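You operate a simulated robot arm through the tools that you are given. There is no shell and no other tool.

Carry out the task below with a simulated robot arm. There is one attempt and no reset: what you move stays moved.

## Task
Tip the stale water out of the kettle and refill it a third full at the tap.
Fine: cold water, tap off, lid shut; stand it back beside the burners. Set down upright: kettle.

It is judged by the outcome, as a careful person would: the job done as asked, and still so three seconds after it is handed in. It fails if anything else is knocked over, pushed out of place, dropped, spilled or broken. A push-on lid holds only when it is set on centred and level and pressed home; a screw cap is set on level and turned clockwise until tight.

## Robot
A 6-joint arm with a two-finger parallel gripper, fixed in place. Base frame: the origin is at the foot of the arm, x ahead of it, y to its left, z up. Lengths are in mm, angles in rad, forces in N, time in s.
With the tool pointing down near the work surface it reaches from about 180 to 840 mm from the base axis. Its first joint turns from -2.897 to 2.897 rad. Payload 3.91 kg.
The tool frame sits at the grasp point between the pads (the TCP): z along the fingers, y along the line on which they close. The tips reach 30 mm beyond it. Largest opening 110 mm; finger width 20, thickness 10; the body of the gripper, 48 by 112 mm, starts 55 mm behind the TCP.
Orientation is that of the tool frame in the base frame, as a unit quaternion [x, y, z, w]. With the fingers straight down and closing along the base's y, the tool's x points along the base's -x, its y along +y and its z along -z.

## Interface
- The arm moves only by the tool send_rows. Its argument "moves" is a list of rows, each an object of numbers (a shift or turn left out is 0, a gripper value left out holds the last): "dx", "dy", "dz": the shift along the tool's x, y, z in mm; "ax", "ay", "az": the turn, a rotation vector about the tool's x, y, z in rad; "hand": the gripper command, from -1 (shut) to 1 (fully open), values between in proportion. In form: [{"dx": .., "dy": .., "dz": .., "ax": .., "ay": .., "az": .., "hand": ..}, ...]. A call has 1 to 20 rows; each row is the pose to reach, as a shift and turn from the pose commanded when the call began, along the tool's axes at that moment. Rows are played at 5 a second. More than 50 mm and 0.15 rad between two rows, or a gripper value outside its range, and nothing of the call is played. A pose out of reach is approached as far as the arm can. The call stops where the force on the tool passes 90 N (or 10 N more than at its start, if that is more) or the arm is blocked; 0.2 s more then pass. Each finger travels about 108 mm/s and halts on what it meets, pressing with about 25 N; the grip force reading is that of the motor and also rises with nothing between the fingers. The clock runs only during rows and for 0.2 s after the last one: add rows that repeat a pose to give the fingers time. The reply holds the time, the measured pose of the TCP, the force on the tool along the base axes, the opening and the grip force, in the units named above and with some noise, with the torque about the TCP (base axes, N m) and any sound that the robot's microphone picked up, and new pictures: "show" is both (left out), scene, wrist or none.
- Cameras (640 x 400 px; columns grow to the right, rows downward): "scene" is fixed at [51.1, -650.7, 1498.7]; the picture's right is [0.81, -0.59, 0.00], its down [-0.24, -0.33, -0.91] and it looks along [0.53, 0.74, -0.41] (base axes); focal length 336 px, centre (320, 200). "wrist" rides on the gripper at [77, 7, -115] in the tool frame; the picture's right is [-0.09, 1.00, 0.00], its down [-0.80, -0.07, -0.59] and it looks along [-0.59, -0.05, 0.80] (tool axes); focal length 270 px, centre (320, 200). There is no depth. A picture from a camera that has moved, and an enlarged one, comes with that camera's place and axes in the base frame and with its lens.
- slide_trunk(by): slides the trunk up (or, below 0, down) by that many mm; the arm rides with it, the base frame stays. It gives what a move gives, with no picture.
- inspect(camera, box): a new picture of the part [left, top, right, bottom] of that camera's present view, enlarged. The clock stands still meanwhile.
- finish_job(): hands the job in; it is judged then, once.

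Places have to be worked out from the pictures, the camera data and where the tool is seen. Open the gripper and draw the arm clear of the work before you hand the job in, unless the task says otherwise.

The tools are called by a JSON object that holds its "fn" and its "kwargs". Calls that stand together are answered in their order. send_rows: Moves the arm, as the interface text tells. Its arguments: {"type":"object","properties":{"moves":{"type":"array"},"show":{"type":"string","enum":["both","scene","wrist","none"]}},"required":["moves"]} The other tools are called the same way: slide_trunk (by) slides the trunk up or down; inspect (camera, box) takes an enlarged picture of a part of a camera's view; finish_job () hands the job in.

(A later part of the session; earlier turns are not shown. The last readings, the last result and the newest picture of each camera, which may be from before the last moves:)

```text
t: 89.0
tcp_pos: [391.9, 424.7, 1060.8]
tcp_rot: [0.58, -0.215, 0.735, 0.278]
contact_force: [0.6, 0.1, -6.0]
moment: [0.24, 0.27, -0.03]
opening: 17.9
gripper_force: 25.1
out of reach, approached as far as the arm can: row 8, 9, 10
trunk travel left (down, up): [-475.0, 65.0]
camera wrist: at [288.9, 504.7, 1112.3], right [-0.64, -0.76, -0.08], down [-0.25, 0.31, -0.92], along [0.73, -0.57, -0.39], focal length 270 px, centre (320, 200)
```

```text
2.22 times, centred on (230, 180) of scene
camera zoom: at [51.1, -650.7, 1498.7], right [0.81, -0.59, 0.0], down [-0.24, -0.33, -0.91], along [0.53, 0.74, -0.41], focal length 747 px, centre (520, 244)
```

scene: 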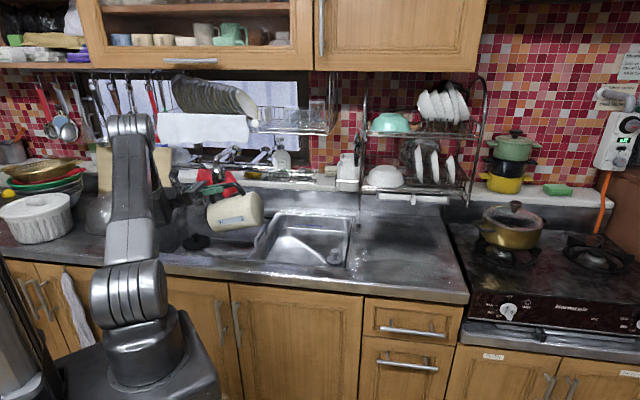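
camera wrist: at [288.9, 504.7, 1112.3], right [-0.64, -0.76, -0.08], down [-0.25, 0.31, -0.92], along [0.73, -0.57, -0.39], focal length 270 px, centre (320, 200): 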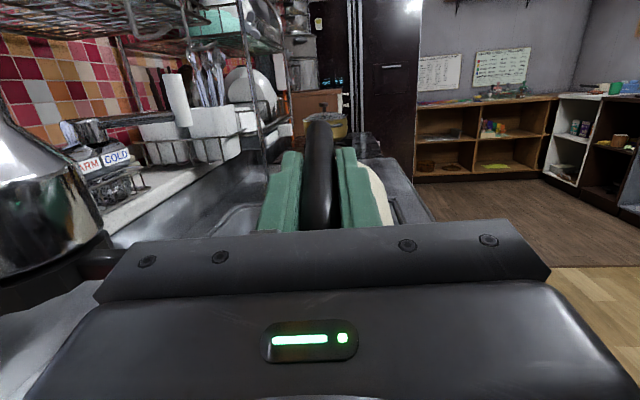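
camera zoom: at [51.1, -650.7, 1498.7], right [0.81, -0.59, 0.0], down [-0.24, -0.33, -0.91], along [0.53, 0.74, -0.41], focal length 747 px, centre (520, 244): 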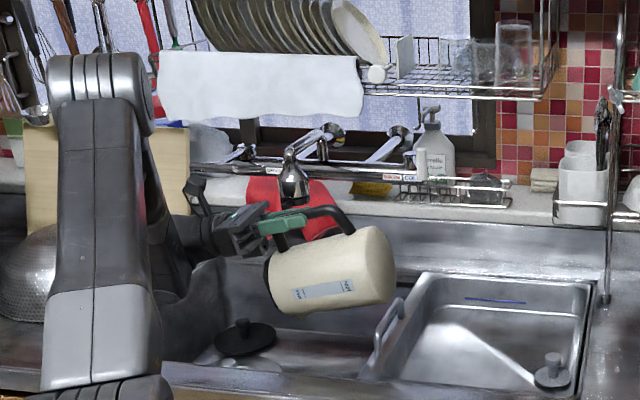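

Tilt is now about 104°. I hold it here for a few seconds to let everything drain and read the weight again.

{"fn": "send_rows", "kwargs": {"moves": [{"hand": -1}, {"hand": -1}, {"hand": -1}, {"hand": -1}, {"hand": -1}, {"hand": -1}, {"hand": -1}, {"hand": -1}, {"hand": -1}, {"hand": -1}], "show": "scene"}}

{"fn": "inspect", "kwargs": {"camera": "scene", "box": [180, 170, 290, 270]}}

{"fn": "send_rows", "kwargs": {"moves": [{"hand": -1}], "show": "none"}}

{"fn": "send_rows", "kwargs": {"moves": [{"hand": -1}], "show": "none"}}

{"fn": "send_rows", "kwargs": {"moves": [{"hand": -1}], "show": "none"}}

```text
t: 91.2
tcp_pos: [390.8, 424.1, 1063.0]
tcp_rot: [0.579, -0.216, 0.735, 0.278]
contact_force: [0.3, -0.7, -5.9]
moment: [0.24, 0.28, 0.0]
opening: 17.8
gripper_force: 24.4
trunk travel left (down, up): [-475.0, 65.0]
```

scene: 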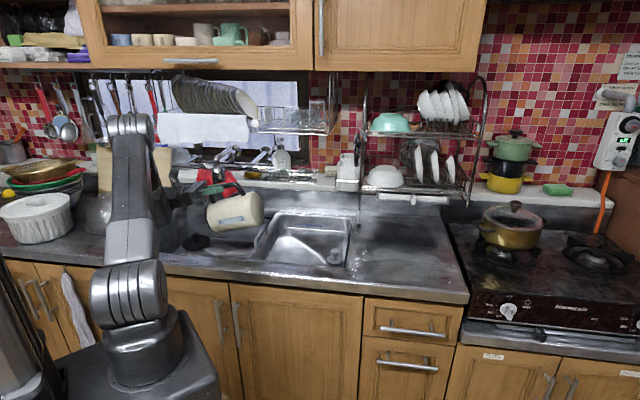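

```text
4.00 times, centred on (235, 220) of scene
camera zoom: at [51.1, -650.7, 1498.7], right [0.81, -0.59, 0.0], down [-0.24, -0.33, -0.91], along [0.53, 0.74, -0.41], focal length 1345 px, centre (660, 120)
```

zoom: 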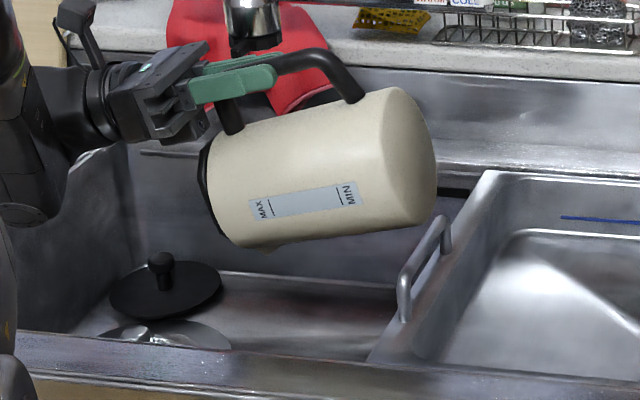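

```text
t: 91.6
tcp_pos: [391.5, 425.1, 1063.2]
tcp_rot: [0.58, -0.216, 0.735, 0.278]
contact_force: [0.7, 0.4, -6.1]
moment: [0.2, 0.26, 0.02]
opening: 17.9
gripper_force: 25.0
trunk travel left (down, up): [-475.0, 65.0]
```

```text
t: 92.0
tcp_pos: [391.2, 424.6, 1062.7]
tcp_rot: [0.579, -0.215, 0.735, 0.278]
contact_force: [0.9, 0.2, -6.0]
moment: [0.23, 0.25, -0.02]
opening: 17.9
gripper_force: 25.0
trunk travel left (down, up): [-475.0, 65.0]
```

```text
t: 92.4
tcp_pos: [391.0, 424.1, 1062.7]
tcp_rot: [0.58, -0.216, 0.735, 0.278]
contact_force: [-0.5, -0.1, -5.8]
moment: [0.24, 0.29, -0.02]
opening: 17.9
gripper_force: 25.1
trunk travel left (down, up): [-475.0, 65.0]
```

Weight is now a steady 6.0 N (was ≈7.1 N), and the centre of mass matches an empty kettle: the stale water is out. I tip it back upright over the basin.

{"fn": "send_rows", "kwargs": {"moves": [{"ay": -0.07, "hand": -1}, {"ay": -0.18, "hand": -1}, {"ay": -0.31, "hand": -1}, {"ay": -0.45, "hand": -1}, {"ay": -0.59, "hand": -1}, {"ay": -0.73, "hand": -1}, {"ay": -0.87, "hand": -1}, {"ay": -1.01, "hand": -1}, {"ay": -1.15, "hand": -1}, {"ay": -1.29, "hand": -1}, {"ay": -1.43, "hand": -1}, {"ay": -1.57, "hand": -1}, {"ay": -1.68, "hand": -1}, {"ay": -1.77, "hand": -1}, {"ay": -1.808, "hand": -1}, {"ay": -1.808, "hand": -1}], "show": "both"}}

{"fn": "inspect", "kwargs": {"camera": "scene", "box": [150, 120, 290, 230]}}

```text
t: 95.8
tcp_pos: [391.5, 424.0, 1062.8]
tcp_rot: [0.933, -0.361, 0.009, 0.004]
contact_force: [0.9, 0.3, -5.2]
moment: [-0.33, -0.36, 0.0]
opening: 17.9
gripper_force: 25.2
trunk travel left (down, up): [-475.0, 65.0]
camera wrist: at [441.8, 369.2, 1181.2], right [-0.74, -0.68, 0.0], down [-0.55, 0.6, 0.58], along [-0.39, 0.43, -0.82], focal length 270 px, centre (320, 200)
```

scene: 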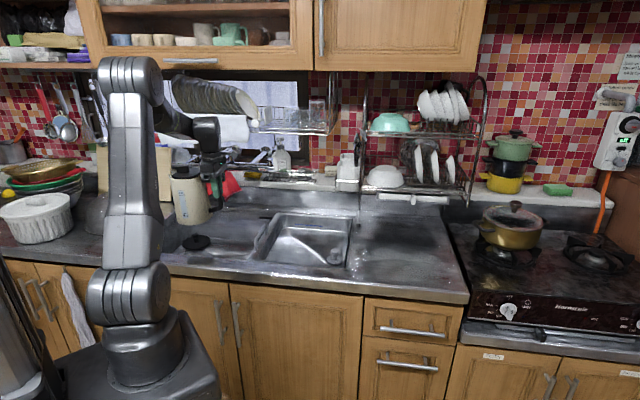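
wrist: 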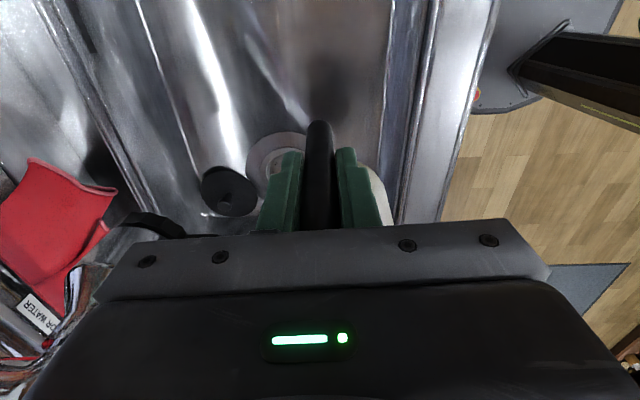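

```text
3.64 times, centred on (220, 175) of scene
camera zoom: at [51.1, -650.7, 1498.7], right [0.81, -0.59, 0.0], down [-0.24, -0.33, -0.91], along [0.53, 0.74, -0.41], focal length 1222 px, centre (684, 291)
```

zoom: 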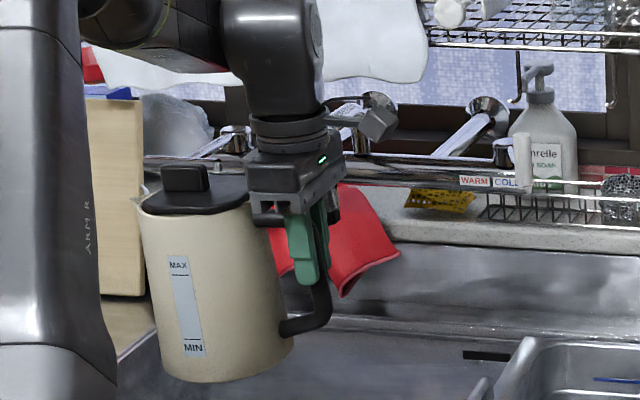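

Upright again. I lower the kettle into the left basin (away from the drain and nozzle), first down to about 35 mm above the expected floor height.

{"fn": "send_rows", "kwargs": {"moves": [{"dz": 15, "hand": -1}, {"dz": 45, "hand": -1}, {"dz": 80, "hand": -1}, {"dz": 115, "hand": -1}, {"dz": 150, "hand": -1}, {"dz": 180, "hand": -1}, {"dz": 200, "hand": -1}, {"dz": 205, "hand": -1}, {"dz": 205, "hand": -1}], "show": "both"}}

{"fn": "inspect", "kwargs": {"camera": "scene", "box": [150, 170, 290, 280]}}

```text
t: 97.8
tcp_pos: [394.8, 420.2, 857.4]
tcp_rot: [0.933, -0.361, 0.01, 0.003]
contact_force: [0.5, -0.2, -5.5]
moment: [-0.34, -0.36, 0.02]
opening: 17.7
gripper_force: 25.0
trunk travel left (down, up): [-475.0, 65.0]
camera wrist: at [445.3, 365.8, 974.5], right [-0.74, -0.68, 0.0], down [-0.55, 0.6, 0.58], along [-0.39, 0.43, -0.82], focal length 270 px, centre (320, 200)
```

scene: 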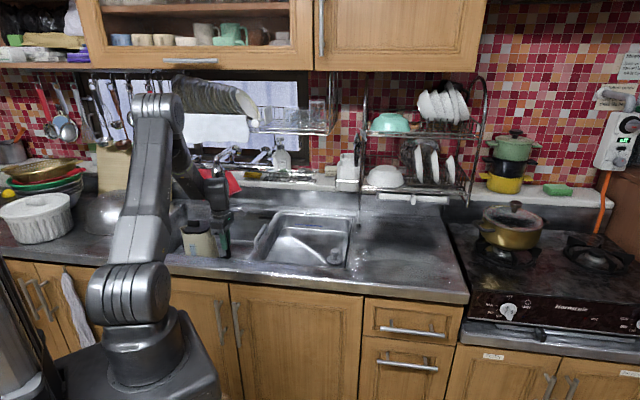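
wrist: 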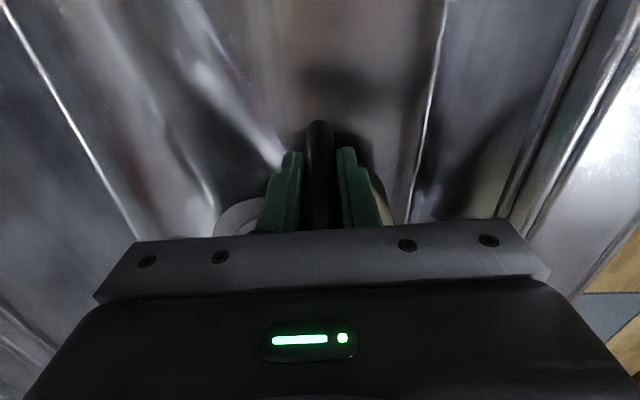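

```text
3.64 times, centred on (220, 225) of scene
camera zoom: at [51.1, -650.7, 1498.7], right [0.81, -0.59, 0.0], down [-0.24, -0.33, -0.91], along [0.53, 0.74, -0.41], focal length 1222 px, centre (684, 109)
```

zoom: 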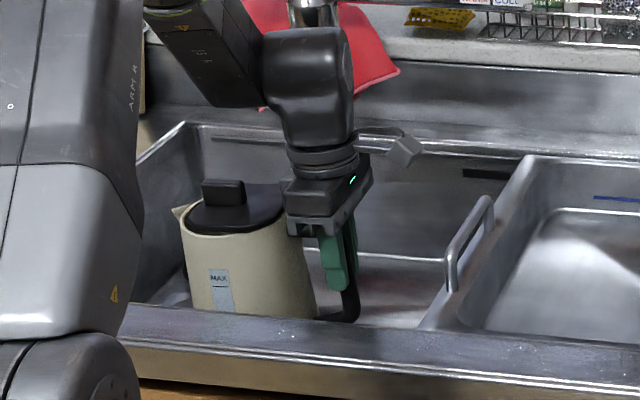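

Now I lower slowly in small steps, watching for the weight to transfer to the basin floor.

{"fn": "send_rows", "kwargs": {"moves": [{"dz": 6, "hand": -1}, {"dz": 12, "hand": -1}, {"dz": 18, "hand": -1}, {"dz": 23, "hand": -1}, {"dz": 23, "hand": -1}], "show": "none"}}

{"fn": "send_rows", "kwargs": {"moves": [{"dz": 4, "hand": -1}, {"dz": 8, "hand": -1}, {"dz": 8, "hand": -1}], "show": "none"}}

```text
t: 99.0
tcp_pos: [396.0, 421.4, 834.5]
tcp_rot: [0.933, -0.36, 0.009, 0.004]
contact_force: [0.3, 0.5, -5.6]
moment: [-0.35, -0.38, -0.02]
opening: 17.3
gripper_force: 25.2
trunk travel left (down, up): [-475.0, 65.0]
```

```text
t: 99.8
tcp_pos: [395.2, 421.8, 827.5]
tcp_rot: [0.933, -0.361, 0.01, 0.003]
contact_force: [-0.4, -1.0, -5.3]
moment: [-0.34, -0.36, 0.0]
opening: 17.9
gripper_force: 24.8
trunk travel left (down, up): [-475.0, 65.0]
```

Still hanging (≈5.5 N). I continue down.

{"fn": "send_rows", "kwargs": {"moves": [{"dz": 4, "hand": -1}, {"dz": 8, "hand": -1}, {"dz": 8, "hand": -1}], "show": "none"}}

{"fn": "send_rows", "kwargs": {"moves": [{"dz": 4, "hand": -1}, {"dz": 8, "hand": -1}, {"dz": 8, "hand": -1}], "show": "none"}}

{"fn": "send_rows", "kwargs": {"moves": [{"dz": 3, "hand": -1}, {"dz": 6, "hand": -1}, {"dz": 6, "hand": -1}], "show": "none"}}

```text
t: 100.6
tcp_pos: [396.9, 421.8, 819.1]
tcp_rot: [0.933, -0.361, 0.011, 0.004]
contact_force: [-0.3, -0.4, -4.9]
moment: [-0.32, -0.35, 0.0]
opening: 17.8
gripper_force: 24.9
trunk travel left (down, up): [-475.0, 65.0]
```

```text
t: 101.4
tcp_pos: [395.7, 422.1, 811.0]
tcp_rot: [0.933, -0.36, 0.01, 0.004]
contact_force: [0.5, 0.0, -4.9]
moment: [-0.2, -0.26, -0.02]
opening: 18.1
gripper_force: 25.0
trunk travel left (down, up): [-475.0, 65.0]
```

```text
t: 102.2
tcp_pos: [398.2, 420.9, 805.5]
tcp_rot: [0.932, -0.361, 0.011, 0.002]
contact_force: [5.4, -0.9, 12.3]
moment: [-0.06, 0.74, -0.01]
opening: 17.9
gripper_force: 25.2
trunk travel left (down, up): [-475.0, 65.0]
```

Contact at TCP z≈808 (kettle standing on the basin floor). I relieve the press by 2 mm, open the fingers and rise straight up.

{"fn": "send_rows", "kwargs": {"moves": [{"dz": -2, "hand": -1}, {"dz": -2, "hand": -0.4}, {"dz": -2, "hand": 0.0}, {"dz": -2, "hand": 0.1}, {"dz": -30, "hand": 0.1}, {"dz": -75, "hand": 0.1}, {"dz": -120, "hand": 0.1}, {"dz": -160, "hand": 0.1}, {"dz": -200, "hand": 0.1}, {"dz": -230, "hand": 0.1}, {"dz": -230, "hand": 0.1}], "show": "both"}}

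{"fn": "inspect", "kwargs": {"camera": "wrist", "box": [180, 20, 460, 240]}}

{"fn": "inspect", "kwargs": {"camera": "scene", "box": [150, 170, 290, 280]}}

```text
t: 104.6
tcp_pos: [392.6, 425.0, 1037.3]
tcp_rot: [0.933, -0.361, 0.01, 0.003]
contact_force: [0.1, -0.1, -0.5]
moment: [0.05, -0.02, 0.02]
opening: 60.4
gripper_force: 0.1
trunk travel left (down, up): [-475.0, 65.0]
camera wrist: at [441.9, 369.6, 1154.9], right [-0.74, -0.68, 0.0], down [-0.55, 0.6, 0.58], along [-0.39, 0.43, -0.82], focal length 270 px, centre (320, 200)
```

scene: 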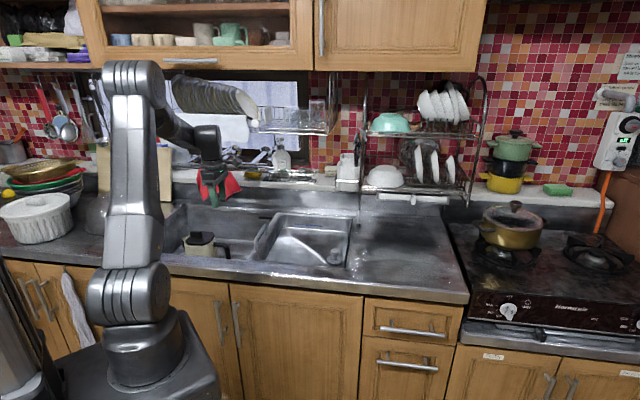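
wrist: 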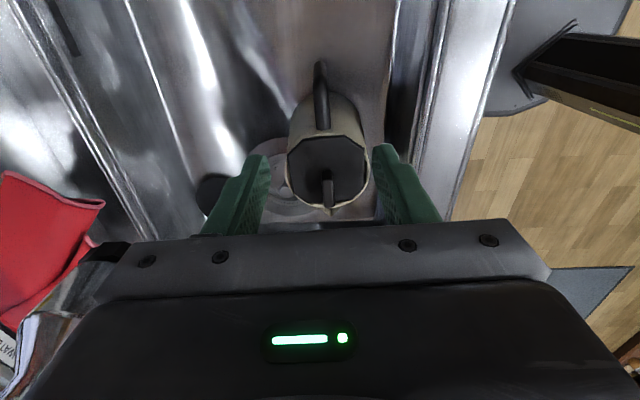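

```text
1.82 times, centred on (320, 130) of wrist
camera zoom: at [441.9, 369.6, 1154.9], right [-0.74, -0.68, 0.0], down [-0.55, 0.6, 0.58], along [-0.39, 0.43, -0.82], focal length 491 px, centre (320, 327)
```

zoom: 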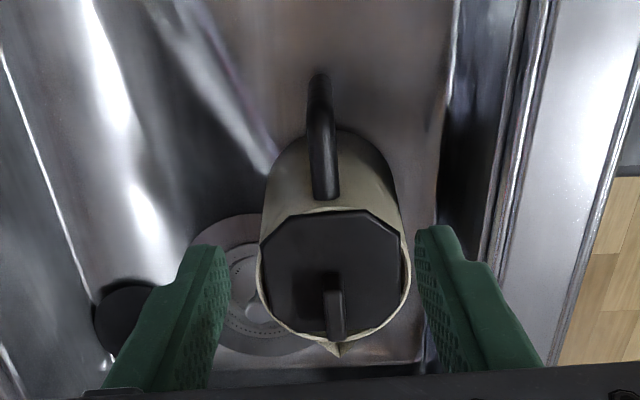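

```text
3.64 times, centred on (220, 225) of scene
camera zoom: at [51.1, -650.7, 1498.7], right [0.81, -0.59, 0.0], down [-0.24, -0.33, -0.91], along [0.53, 0.74, -0.41], focal length 1222 px, centre (684, 109)
```

zoom: 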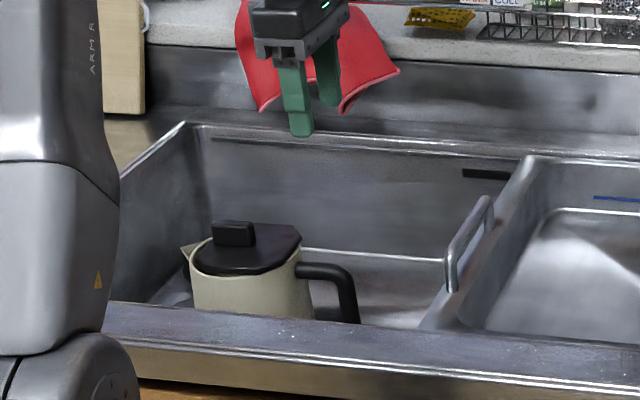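

The kettle stands in the basin with its lid seen squarely from above; knob at ≈(320, 490). I move over the knob, levelling the tool, and come down for a grip to try opening the lid about its handle-side edge.

{"fn": "send_rows", "kwargs": {"moves": [{"dx": -25, "ay": -0.01, "hand": 0.0}, {"dx": -60, "ay": -0.021, "hand": -0.2}, {"dx": -90, "dy": 1, "dz": 15, "ay": -0.021, "hand": -0.3}, {"dx": -98, "dy": 1, "dz": 45, "ay": -0.021, "hand": -0.3}, {"dx": -98, "dy": 1, "dz": 77, "ay": -0.021, "hand": -0.3}, {"dx": -98, "dy": 1, "dz": 77, "ay": -0.021, "hand": -0.3}], "show": "both"}}

{"fn": "inspect", "kwargs": {"camera": "wrist", "box": [200, 40, 440, 240]}}

{"fn": "inspect", "kwargs": {"camera": "scene", "box": [150, 170, 290, 280]}}

```text
t: 106.0
tcp_pos: [320.5, 489.2, 957.0]
tcp_rot: [0.933, -0.361, 0.001, 0.0]
contact_force: [0.0, -0.4, -0.6]
moment: [-0.03, -0.04, 0.0]
opening: 38.5
gripper_force: 0.0
trunk travel left (down, up): [-475.0, 65.0]
camera wrist: at [372.1, 432.1, 1073.1], right [-0.74, -0.68, 0.0], down [-0.55, 0.59, 0.59], along [-0.4, 0.44, -0.8], focal length 270 px, centre (320, 200)
```

scene: 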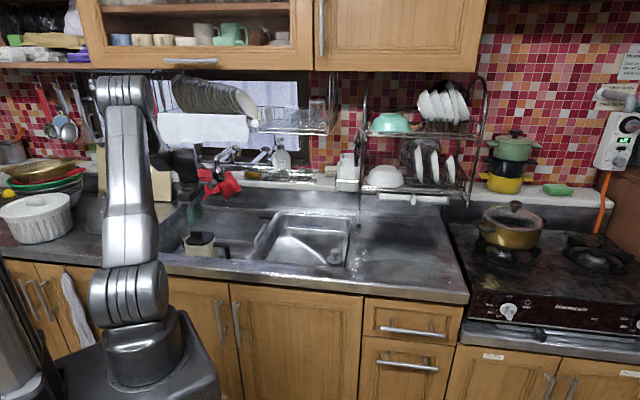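
wrist: 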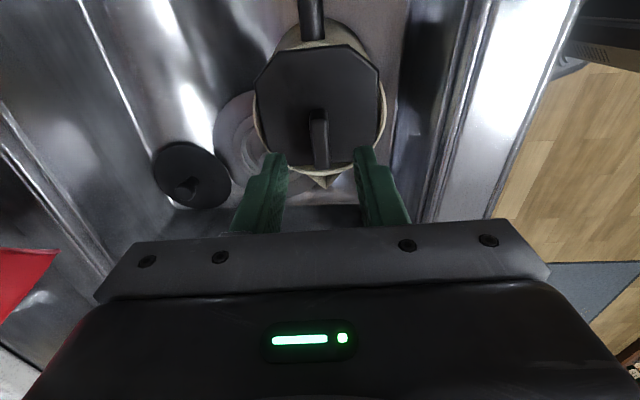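

```text
2.00 times, centred on (320, 140) of wrist
camera zoom: at [372.1, 432.1, 1073.1], right [-0.74, -0.68, 0.0], down [-0.55, 0.59, 0.59], along [-0.4, 0.44, -0.8], focal length 541 px, centre (320, 320)
```

zoom: 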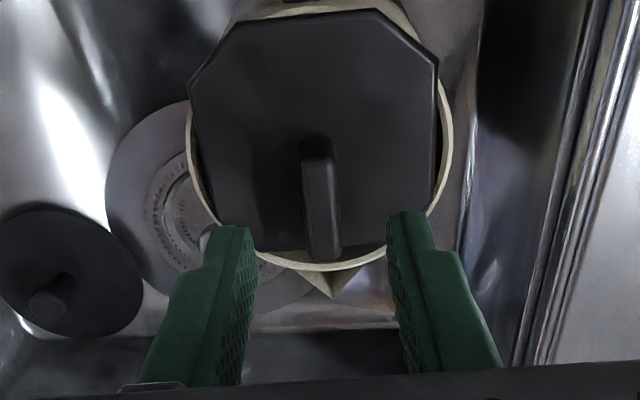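

```text
3.64 times, centred on (220, 225) of scene
camera zoom: at [51.1, -650.7, 1498.7], right [0.81, -0.59, 0.0], down [-0.24, -0.33, -0.91], along [0.53, 0.74, -0.41], focal length 1222 px, centre (684, 109)
```

zoom: 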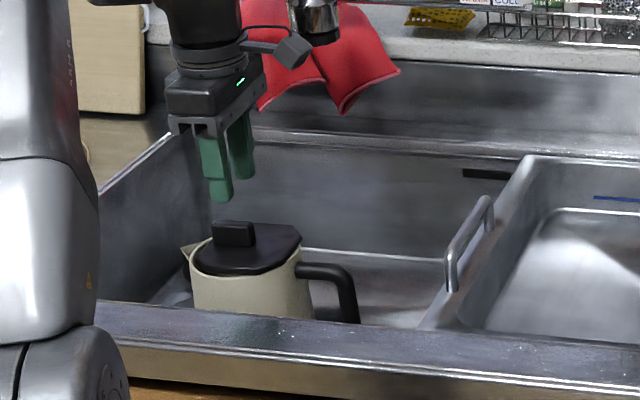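

Knob is centred between the fingers. I descend to grip height (tips just above the lid plate).

{"fn": "send_rows", "kwargs": {"moves": [{"dz": 15, "hand": -0.3}, {"dz": 30, "hand": -0.3}, {"dz": 40, "hand": -0.3}, {"dz": 47, "hand": -0.3}, {"dz": 47, "hand": -0.3}], "show": "wrist"}}

{"fn": "inspect", "kwargs": {"camera": "wrist", "box": [200, 40, 440, 240]}}

{"fn": "inspect", "kwargs": {"camera": "scene", "box": [180, 190, 260, 260]}}

```text
t: 107.2
tcp_pos: [319.8, 488.2, 908.2]
tcp_rot: [0.933, -0.361, 0.0, -0.001]
contact_force: [-0.8, 0.0, -1.0]
moment: [0.01, 0.0, -0.03]
opening: 38.6
gripper_force: 0.1
trunk travel left (down, up): [-475.0, 65.0]
camera wrist: at [371.8, 432.0, 1024.8], right [-0.74, -0.68, 0.0], down [-0.54, 0.59, 0.59], along [-0.4, 0.44, -0.8], focal length 270 px, centre (320, 200)
```

wrist: 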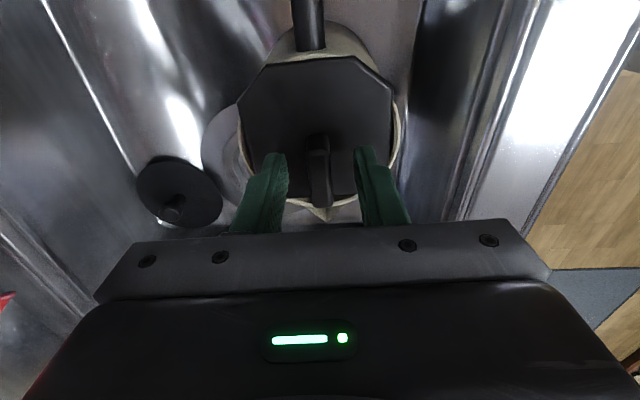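

```text
2.00 times, centred on (320, 140) of wrist
camera zoom: at [371.8, 432.0, 1024.8], right [-0.74, -0.68, 0.0], down [-0.54, 0.59, 0.59], along [-0.4, 0.44, -0.8], focal length 541 px, centre (320, 320)
```

zoom: 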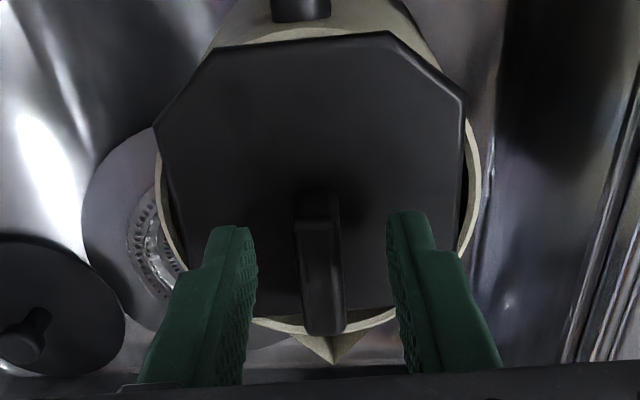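

```text
5.71 times, centred on (220, 225) of scene
camera zoom: at [51.1, -650.7, 1498.7], right [0.81, -0.59, 0.0], down [-0.24, -0.33, -0.91], along [0.53, 0.74, -0.41], focal length 1921 px, centre (891, 57)
```

zoom: 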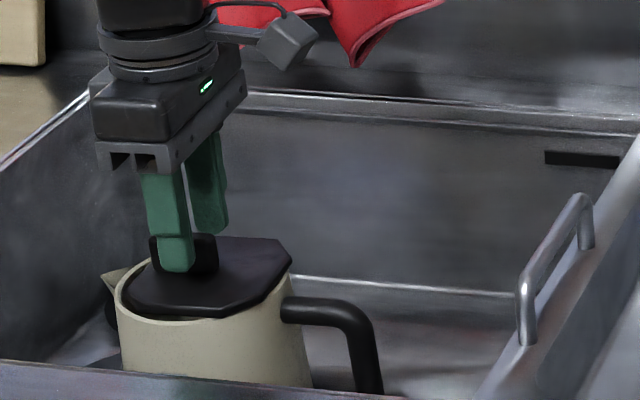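

Fingers straddle the knob. I close, then rotate the lid open by about 12° around its handle-side edge and check what moves.

{"fn": "send_rows", "kwargs": {"moves": [{"hand": -1}, {"hand": -1}, {"hand": -1}, {"dx": 2, "dz": -2.2, "ay": -0.045, "hand": -1}, {"dx": 4, "dz": -4.3, "ay": -0.09, "hand": -1}, {"dx": 6, "dz": -6.2, "ay": -0.135, "hand": -1}, {"dx": 9, "dz": -9, "ay": -0.2, "hand": -1}, {"dx": 9, "dz": -9, "ay": -0.2, "hand": -1}], "show": "both"}}

{"fn": "inspect", "kwargs": {"camera": "scene", "box": [180, 190, 260, 260]}}

{"fn": "inspect", "kwargs": {"camera": "wrist", "box": [200, 0, 440, 240]}}

```text
t: 109.0
tcp_pos: [327.6, 483.3, 918.3]
tcp_rot: [0.928, -0.36, -0.094, -0.037]
contact_force: [-0.1, -1.1, -1.1]
moment: [0.04, 0.07, 0.06]
opening: 13.5
gripper_force: 25.0
trunk travel left (down, up): [-475.0, 65.0]
camera wrist: at [394.2, 411.7, 1017.4], right [-0.73, -0.68, 0.02], down [-0.45, 0.5, 0.74], along [-0.51, 0.54, -0.67], focal length 270 px, centre (320, 200)
```

scene: 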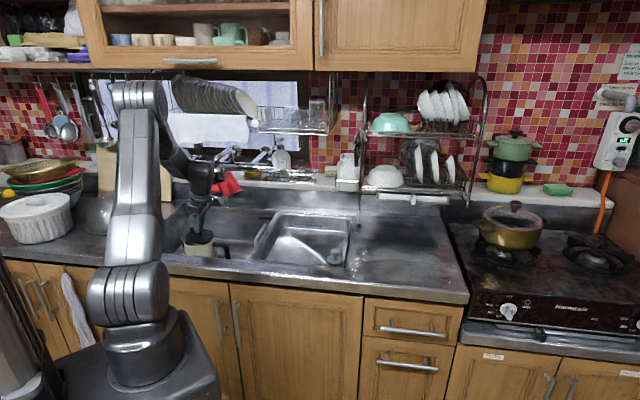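
wrist: 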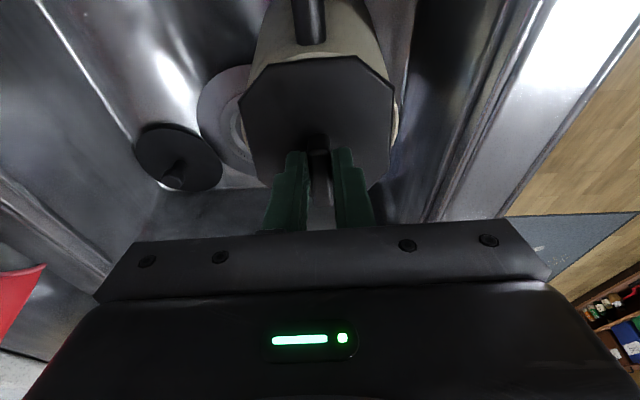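

```text
5.71 times, centred on (220, 225) of scene
camera zoom: at [51.1, -650.7, 1498.7], right [0.81, -0.59, 0.0], down [-0.24, -0.33, -0.91], along [0.53, 0.74, -0.41], focal length 1921 px, centre (891, 57)
```

zoom: 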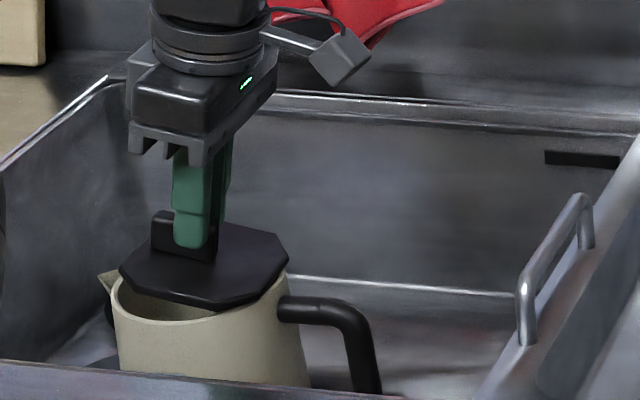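

```text
1.67 times, centred on (320, 120) of wrist
camera zoom: at [394.2, 411.7, 1017.4], right [-0.73, -0.68, 0.02], down [-0.45, 0.5, 0.74], along [-0.51, 0.54, -0.67], focal length 450 px, centre (320, 333)
```

zoom: 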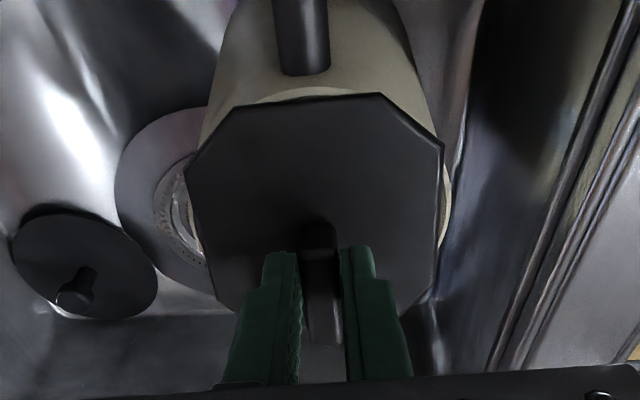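

The lid swings open freely on its handle-side hinge, showing the inside. I continue opening along the same arc to about 57°.

{"fn": "send_rows", "kwargs": {"moves": [{"dx": 3, "dz": -3.4, "ay": -0.07, "hand": -1}, {"dx": 6.4, "dz": -6.6, "ay": -0.14, "hand": -1}, {"dx": 10, "dz": -9.5, "ay": -0.21, "hand": -1}, {"dx": 13.6, "dz": -12.2, "ay": -0.28, "hand": -1}, {"dx": 17.5, "dz": -14.6, "ay": -0.35, "hand": -1}, {"dx": 21.5, "dz": -16.7, "ay": -0.42, "hand": -1}, {"dx": 25.7, "dz": -18.6, "ay": -0.49, "hand": -1}, {"dx": 29.9, "dz": -20.2, "ay": -0.56, "hand": -1}, {"dx": 34.3, "dz": -21.4, "ay": -0.63, "hand": -1}, {"dx": 38.8, "dz": -22.3, "ay": -0.7, "hand": -1}, {"dx": 45.3, "dz": -23.1, "ay": -0.8, "hand": -1}, {"dx": 45.3, "dz": -23.1, "ay": -0.8, "hand": -1}], "show": "both"}}

{"fn": "inspect", "kwargs": {"camera": "scene", "box": [170, 170, 290, 270]}}

{"fn": "inspect", "kwargs": {"camera": "wrist", "box": [200, 0, 440, 240]}}

```text
t: 111.6
tcp_pos: [363.3, 449.0, 931.9]
tcp_rot: [0.818, -0.317, -0.448, -0.174]
contact_force: [-0.2, 0.2, 0.0]
moment: [-0.07, -0.02, 0.01]
opening: 13.4
gripper_force: 25.3
trunk travel left (down, up): [-475.0, 65.0]
camera wrist: at [459.6, 351.5, 931.1], right [-0.71, -0.7, 0.07], down [0.1, 0.01, 1.0], along [-0.7, 0.71, 0.06], focal length 270 px, centre (320, 200)
```

scene: 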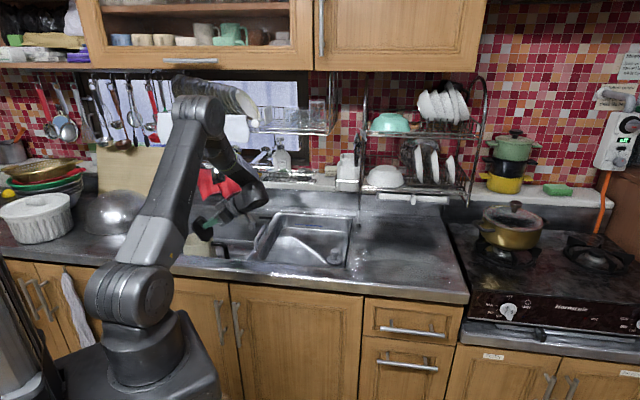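
wrist: 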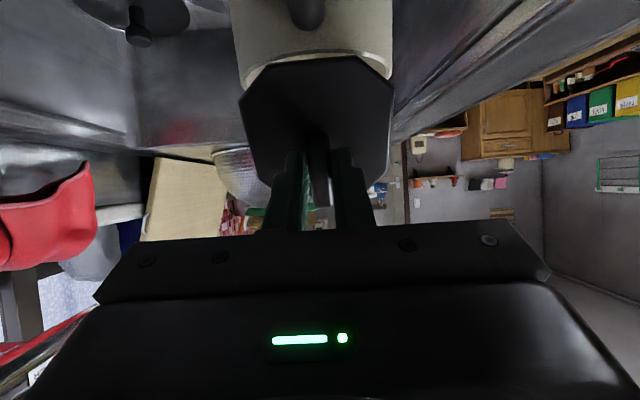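

```text
4.00 times, centred on (230, 220) of scene
camera zoom: at [51.1, -650.7, 1498.7], right [0.81, -0.59, 0.0], down [-0.24, -0.33, -0.91], along [0.53, 0.74, -0.41], focal length 1345 px, centre (680, 120)
```

zoom: 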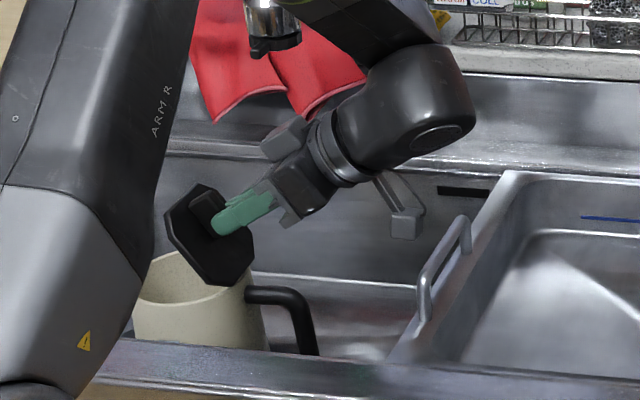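

```text
1.67 times, centred on (320, 120) of wrist
camera zoom: at [459.6, 351.5, 931.1], right [-0.71, -0.7, 0.07], down [0.1, 0.01, 1.0], along [-0.7, 0.71, 0.06], focal length 450 px, centre (320, 333)
```

zoom: 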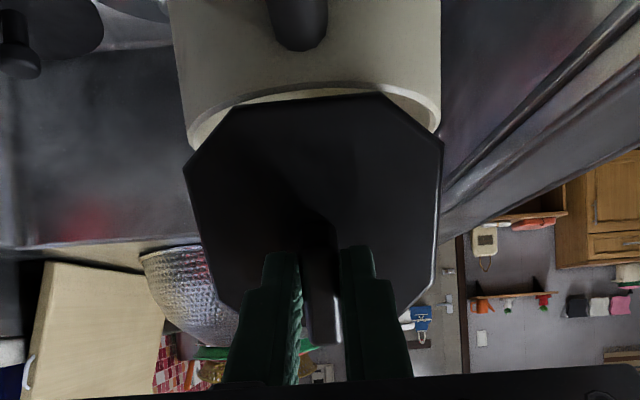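

The lid is swung ~57° open. To learn whether it is hinged or free, I make a small 8 mm vertical test lift and watch the force.

{"fn": "send_rows", "kwargs": {"moves": [{"dx": -3.4, "dz": -2.2, "hand": -1}, {"dx": -6.7, "dz": -4.3, "hand": -1}, {"dx": -6.7, "dz": -4.3, "hand": -1}], "show": "scene"}}

{"fn": "inspect", "kwargs": {"camera": "scene", "box": [170, 190, 270, 270]}}

{"fn": "inspect", "kwargs": {"camera": "wrist", "box": [240, 0, 400, 110]}}

```text
t: 112.4
tcp_pos: [362.1, 450.1, 940.9]
tcp_rot: [0.818, -0.317, -0.447, -0.173]
contact_force: [-0.1, -0.3, -4.7]
moment: [0.0, -0.05, 0.07]
opening: 13.3
gripper_force: 24.9
trunk travel left (down, up): [-475.0, 65.0]
```

scene: 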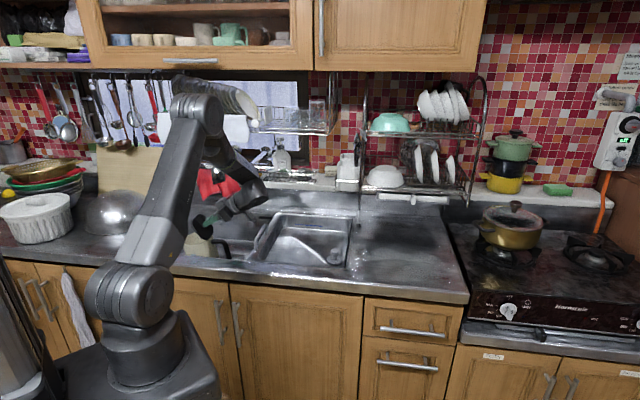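

```text
5.00 times, centred on (220, 230) of scene
camera zoom: at [51.1, -650.7, 1498.7], right [0.81, -0.59, 0.0], down [-0.24, -0.33, -0.91], along [0.53, 0.74, -0.41], focal length 1681 px, centre (820, 50)
```

zoom: 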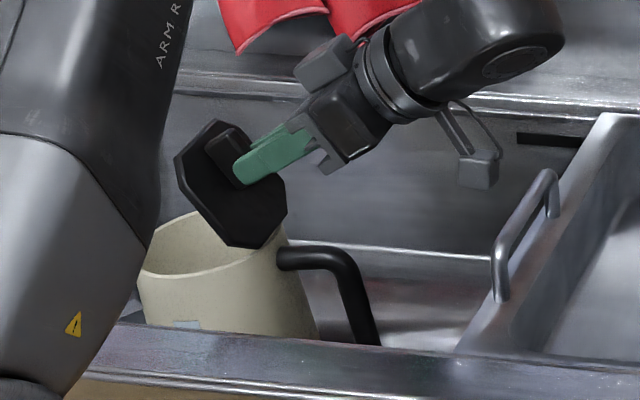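

```text
3.64 times, centred on (320, 55) of wrist
camera zoom: at [460.0, 351.4, 939.1], right [-0.71, -0.7, 0.07], down [0.1, 0.01, 1.0], along [-0.7, 0.71, 0.06], focal length 983 px, centre (320, 727)
```

zoom: 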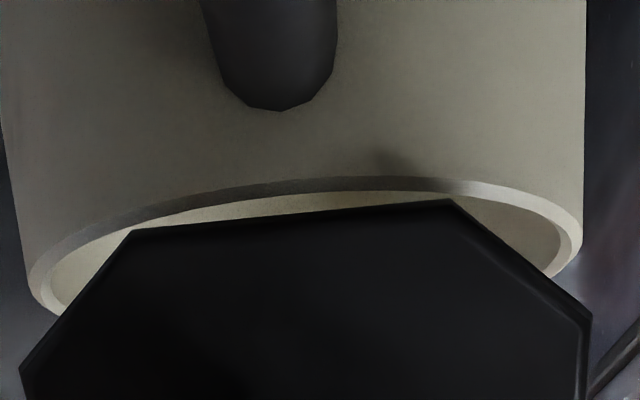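

4.7 N appeared: the lid is indeed hinged to the kettle. I lower those 8 mm back, open a bit further to ~70°, and then release to see whether the lid stays open by itself.

{"fn": "send_rows", "kwargs": {"moves": [{"dx": 3.4, "dz": 2.2, "hand": -1}, {"dx": 6.7, "dz": 4.3, "hand": -1}, {"dx": 6.7, "dz": 4.3, "hand": -1}], "show": "none"}}

{"fn": "send_rows", "kwargs": {"moves": [{"dx": 3.1, "dz": -3.3, "ay": -0.07, "hand": -1}, {"dx": 6.4, "dz": -6.5, "ay": -0.14, "hand": -1}, {"dx": 9.9, "dz": -9.5, "ay": -0.21, "hand": -1}, {"dx": 11, "dz": -10.3, "ay": -0.23, "hand": -1}, {"dx": 11, "dz": -10.3, "ay": -0.23, "hand": -1}], "show": "scene"}}

{"fn": "inspect", "kwargs": {"camera": "scene", "box": [170, 170, 290, 270]}}

```text
t: 113.2
tcp_pos: [363.5, 447.8, 933.6]
tcp_rot: [0.819, -0.317, -0.446, -0.174]
contact_force: [1.2, -0.6, -2.3]
moment: [-0.07, -0.1, 0.01]
opening: 13.5
gripper_force: 25.3
trunk travel left (down, up): [-475.0, 65.0]
```

```text
t: 114.4
tcp_pos: [369.9, 442.1, 933.1]
tcp_rot: [0.763, -0.292, -0.536, -0.212]
contact_force: [-24.6, 38.6, 44.5]
moment: [-3.66, -4.09, 1.63]
opening: 13.2
gripper_force: 25.2
trunk travel left (down, up): [-475.0, 65.0]
```

scene: 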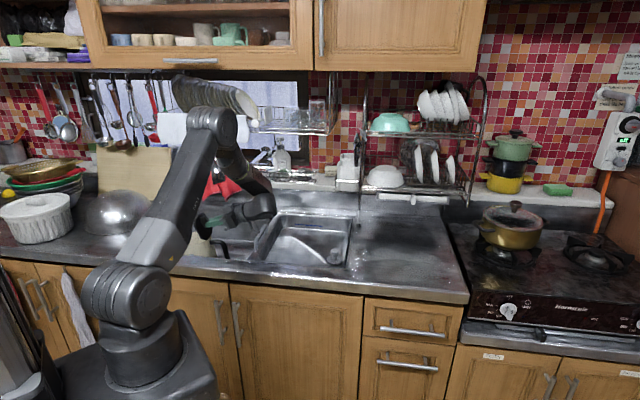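

```text
4.00 times, centred on (230, 220) of scene
camera zoom: at [51.1, -650.7, 1498.7], right [0.81, -0.59, 0.0], down [-0.24, -0.33, -0.91], along [0.53, 0.74, -0.41], focal length 1345 px, centre (680, 120)
```

zoom: 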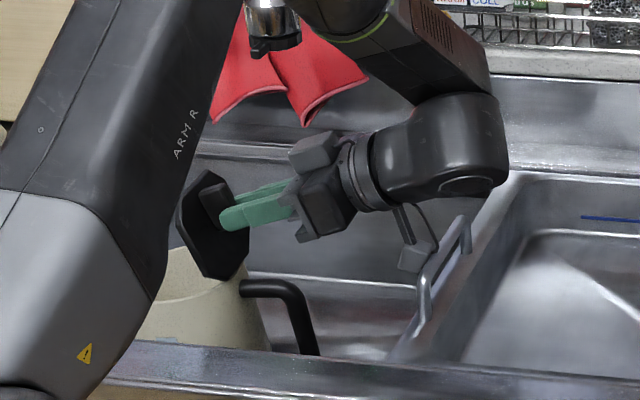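

The wrist camera housing under the hand has bumped the divider's handle (force ≈60 N). I immediately reverse that last rotation.

{"fn": "send_rows", "kwargs": {"moves": [{"dx": -3, "dz": 4, "ay": 0.08, "hand": -1}, {"dx": -6, "dz": 8.5, "ay": 0.16, "hand": -1}, {"dx": -8.2, "dz": 12.5, "ay": 0.23, "hand": -1}, {"dx": -8.2, "dz": 12.5, "ay": 0.23, "hand": -1}], "show": "both"}}

{"fn": "inspect", "kwargs": {"camera": "scene", "box": [170, 170, 290, 270]}}

```text
t: 115.4
tcp_pos: [364.0, 449.7, 930.5]
tcp_rot: [0.819, -0.316, -0.446, -0.171]
contact_force: [0.1, 0.2, -4.9]
moment: [0.01, -0.05, -0.02]
opening: 13.2
gripper_force: 24.8
trunk travel left (down, up): [-475.0, 65.0]
camera wrist: at [460.1, 351.6, 930.2], right [-0.71, -0.7, 0.07], down [0.1, 0.01, 1.0], along [-0.7, 0.71, 0.06], focal length 270 px, centre (320, 200)
```

scene: 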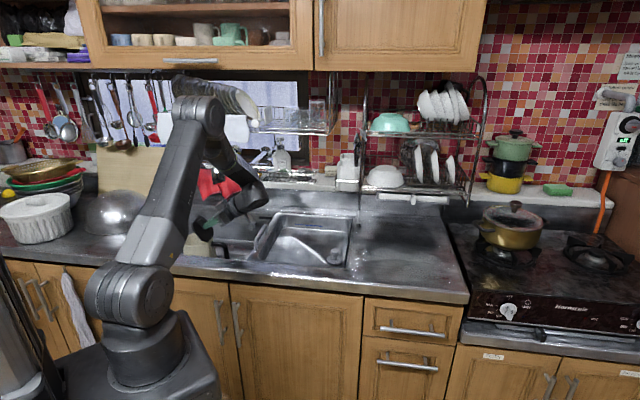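
wrist: 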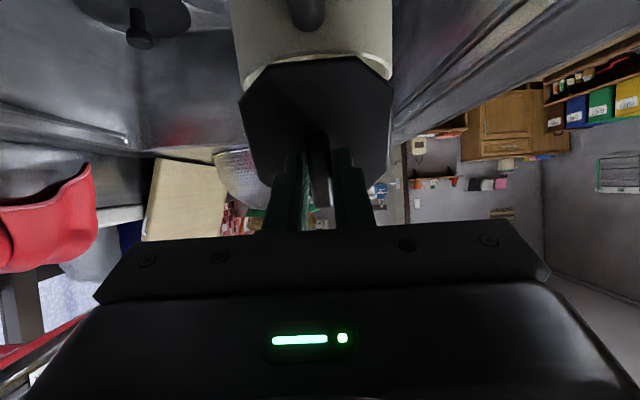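

```text
4.00 times, centred on (230, 220) of scene
camera zoom: at [51.1, -650.7, 1498.7], right [0.81, -0.59, 0.0], down [-0.24, -0.33, -0.91], along [0.53, 0.74, -0.41], focal length 1345 px, centre (680, 120)
```

zoom: 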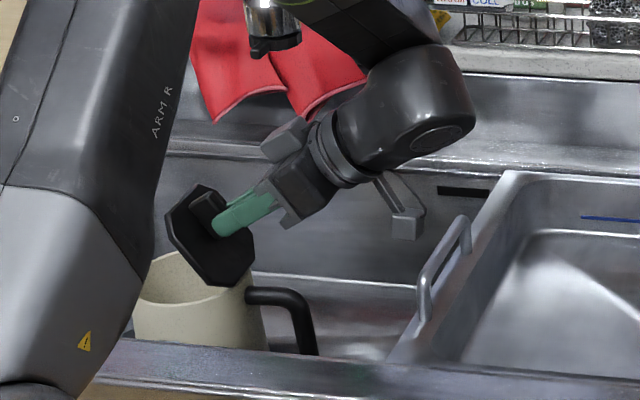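

Clear again, and the divider's handle looks unchanged. I lower ~4 mm to put the kettle flat, then open the fingers to see if the lid stays.

{"fn": "send_rows", "kwargs": {"moves": [{"dx": 1.7, "dz": 1.1, "hand": -1}, {"dx": 3.4, "dz": 2.2, "hand": -1}, {"dx": 3.4, "dz": 2.2, "hand": -1}], "show": "none"}}

{"fn": "send_rows", "kwargs": {"moves": [{"hand": -0.8}, {"hand": -0.6}, {"hand": -0.4}, {"hand": -0.3}, {"hand": -0.3}], "show": "scene"}}

{"fn": "inspect", "kwargs": {"camera": "scene", "box": [170, 170, 290, 270]}}

```text
t: 116.2
tcp_pos: [364.2, 449.3, 929.1]
tcp_rot: [0.818, -0.317, -0.447, -0.174]
contact_force: [0.6, -0.4, 10.2]
moment: [-0.24, 0.16, -0.02]
opening: 13.3
gripper_force: 24.6
trunk travel left (down, up): [-475.0, 65.0]
```

```text
t: 117.4
tcp_pos: [363.0, 449.0, 928.5]
tcp_rot: [0.818, -0.317, -0.447, -0.174]
contact_force: [0.2, 0.7, -0.3]
moment: [0.0, 0.02, -0.01]
opening: 38.3
gripper_force: 0.1
trunk travel left (down, up): [-475.0, 65.0]
```

scene: 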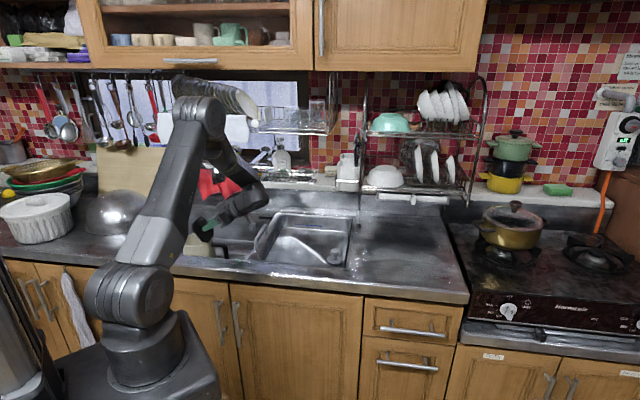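

```text
4.00 times, centred on (230, 220) of scene
camera zoom: at [51.1, -650.7, 1498.7], right [0.81, -0.59, 0.0], down [-0.24, -0.33, -0.91], along [0.53, 0.74, -0.41], focal length 1345 px, centre (680, 120)
```

zoom: 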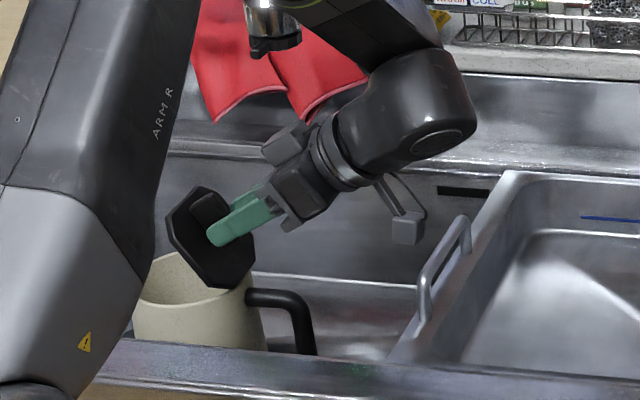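

The lid stays where it is left (about 57° open). I withdraw the fingers backward along the tool axis and bring the tool back to vertical, rising.

{"fn": "send_rows", "kwargs": {"moves": [{"dz": -25, "hand": -0.3}, {"dz": -55, "hand": -0.3}, {"dz": -90, "hand": -0.3}, {"dz": -90, "hand": -0.3}], "show": "none"}}

{"fn": "send_rows", "kwargs": {"moves": [{"dx": -12, "dz": -8, "ay": 0.14, "hand": -0.5}, {"dx": -24, "dz": -15, "ay": 0.28, "hand": -1}, {"dx": -36, "dz": -23, "ay": 0.42, "hand": -1}, {"dx": -48, "dz": -30, "ay": 0.56, "hand": -1}, {"dx": -60, "dz": -38, "ay": 0.7, "hand": -1}, {"dx": -67, "dz": -43, "ay": 0.84, "hand": -1}, {"dx": -67, "dz": -43, "ay": 1.0, "hand": -1}, {"dx": -67, "dz": -43, "ay": 1.0, "hand": -1}], "show": "both"}}

{"fn": "inspect", "kwargs": {"camera": "scene", "box": [170, 170, 290, 270]}}

{"fn": "inspect", "kwargs": {"camera": "wrist", "box": [180, 20, 460, 240]}}

```text
t: 118.4
tcp_pos: [418.9, 396.6, 975.5]
tcp_rot: [0.819, -0.316, -0.447, -0.173]
contact_force: [0.3, 0.4, 0.4]
moment: [0.01, -0.02, -0.02]
opening: 38.4
gripper_force: 0.1
trunk travel left (down, up): [-475.0, 65.0]
```

```text
refused: row 7 steps farther than a row can; nothing moved
```

```text
4.00 times, centred on (230, 220) of scene
camera zoom: at [51.1, -650.7, 1498.7], right [0.81, -0.59, 0.0], down [-0.24, -0.33, -0.91], along [0.53, 0.74, -0.41], focal length 1345 px, centre (680, 120)
```

zoom: 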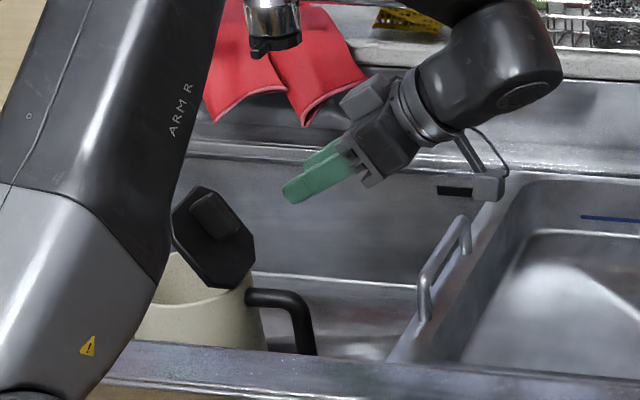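

```text
1.82 times, centred on (320, 130) of wrist
camera zoom: at [516.1, 299.4, 974.5], right [-0.71, -0.7, 0.07], down [0.1, 0.01, 1.0], along [-0.7, 0.71, 0.06], focal length 491 px, centre (320, 327)
```

zoom: 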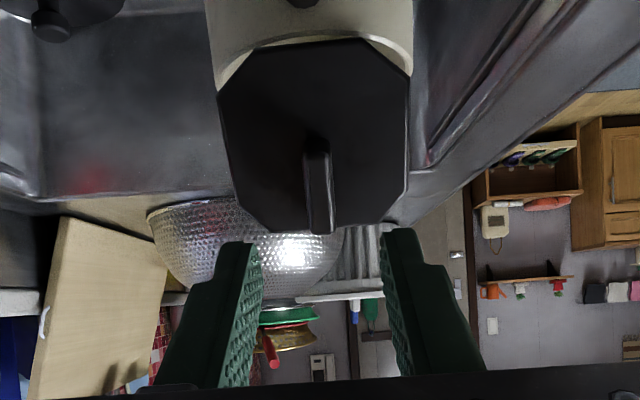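

The lid stays open on its own. I repeat the rotation to vertical with smaller steps.

{"fn": "send_rows", "kwargs": {"moves": [{"dx": -12, "dz": -8, "ay": 0.14, "hand": -0.5}, {"dx": -24, "dz": -15, "ay": 0.28, "hand": -1}, {"dx": -36, "dz": -23, "ay": 0.42, "hand": -1}, {"dx": -48, "dz": -30, "ay": 0.56, "hand": -1}, {"dx": -60, "dz": -38, "ay": 0.7, "hand": -1}, {"dx": -67, "dz": -43, "ay": 0.84, "hand": -1}, {"dx": -67, "dz": -43, "ay": 0.95, "hand": -1}, {"dx": -67, "dz": -43, "ay": 1.0, "hand": -1}, {"dx": -67, "dz": -43, "ay": 1.0, "hand": -1}], "show": "both"}}

{"fn": "inspect", "kwargs": {"camera": "wrist", "box": [160, 0, 480, 240]}}

```text
t: 120.4
tcp_pos: [419.3, 398.1, 1055.9]
tcp_rot: [0.933, -0.361, 0.001, 0.0]
contact_force: [-0.3, -0.2, 0.5]
moment: [-0.02, 0.02, -0.05]
opening: 0.0
gripper_force: 25.1
trunk travel left (down, up): [-475.0, 65.0]
camera wrist: at [470.8, 341.6, 1171.9], right [-0.74, -0.68, 0.0], down [-0.55, 0.59, 0.59], along [-0.4, 0.44, -0.8], focal length 270 px, centre (320, 200)
```

scene: 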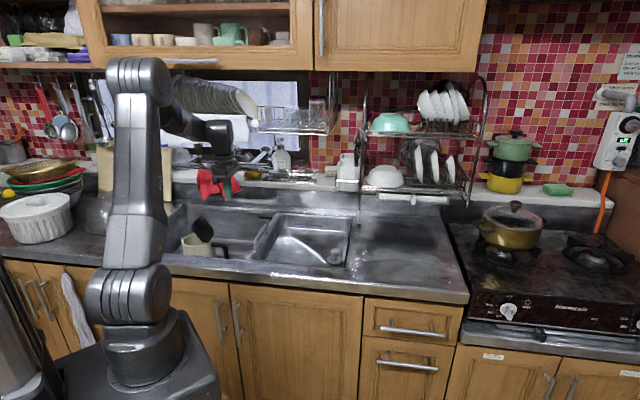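
wrist: 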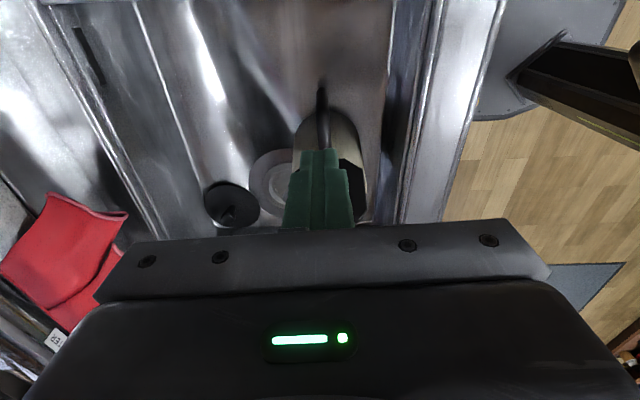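

```text
1.67 times, centred on (320, 120) of wrist
camera zoom: at [470.8, 341.6, 1171.9], right [-0.74, -0.68, 0.0], down [-0.55, 0.59, 0.59], along [-0.4, 0.44, -0.8], focal length 450 px, centre (320, 333)
```

zoom: 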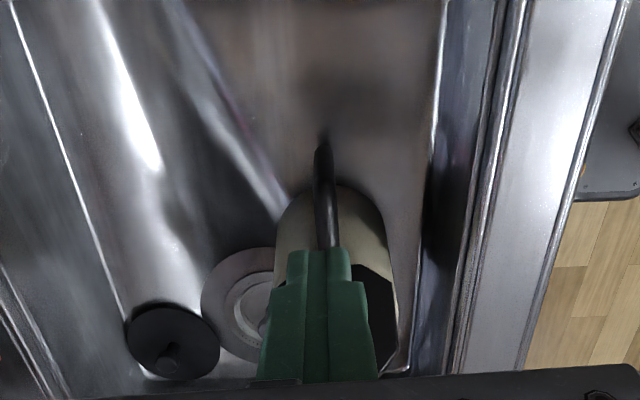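

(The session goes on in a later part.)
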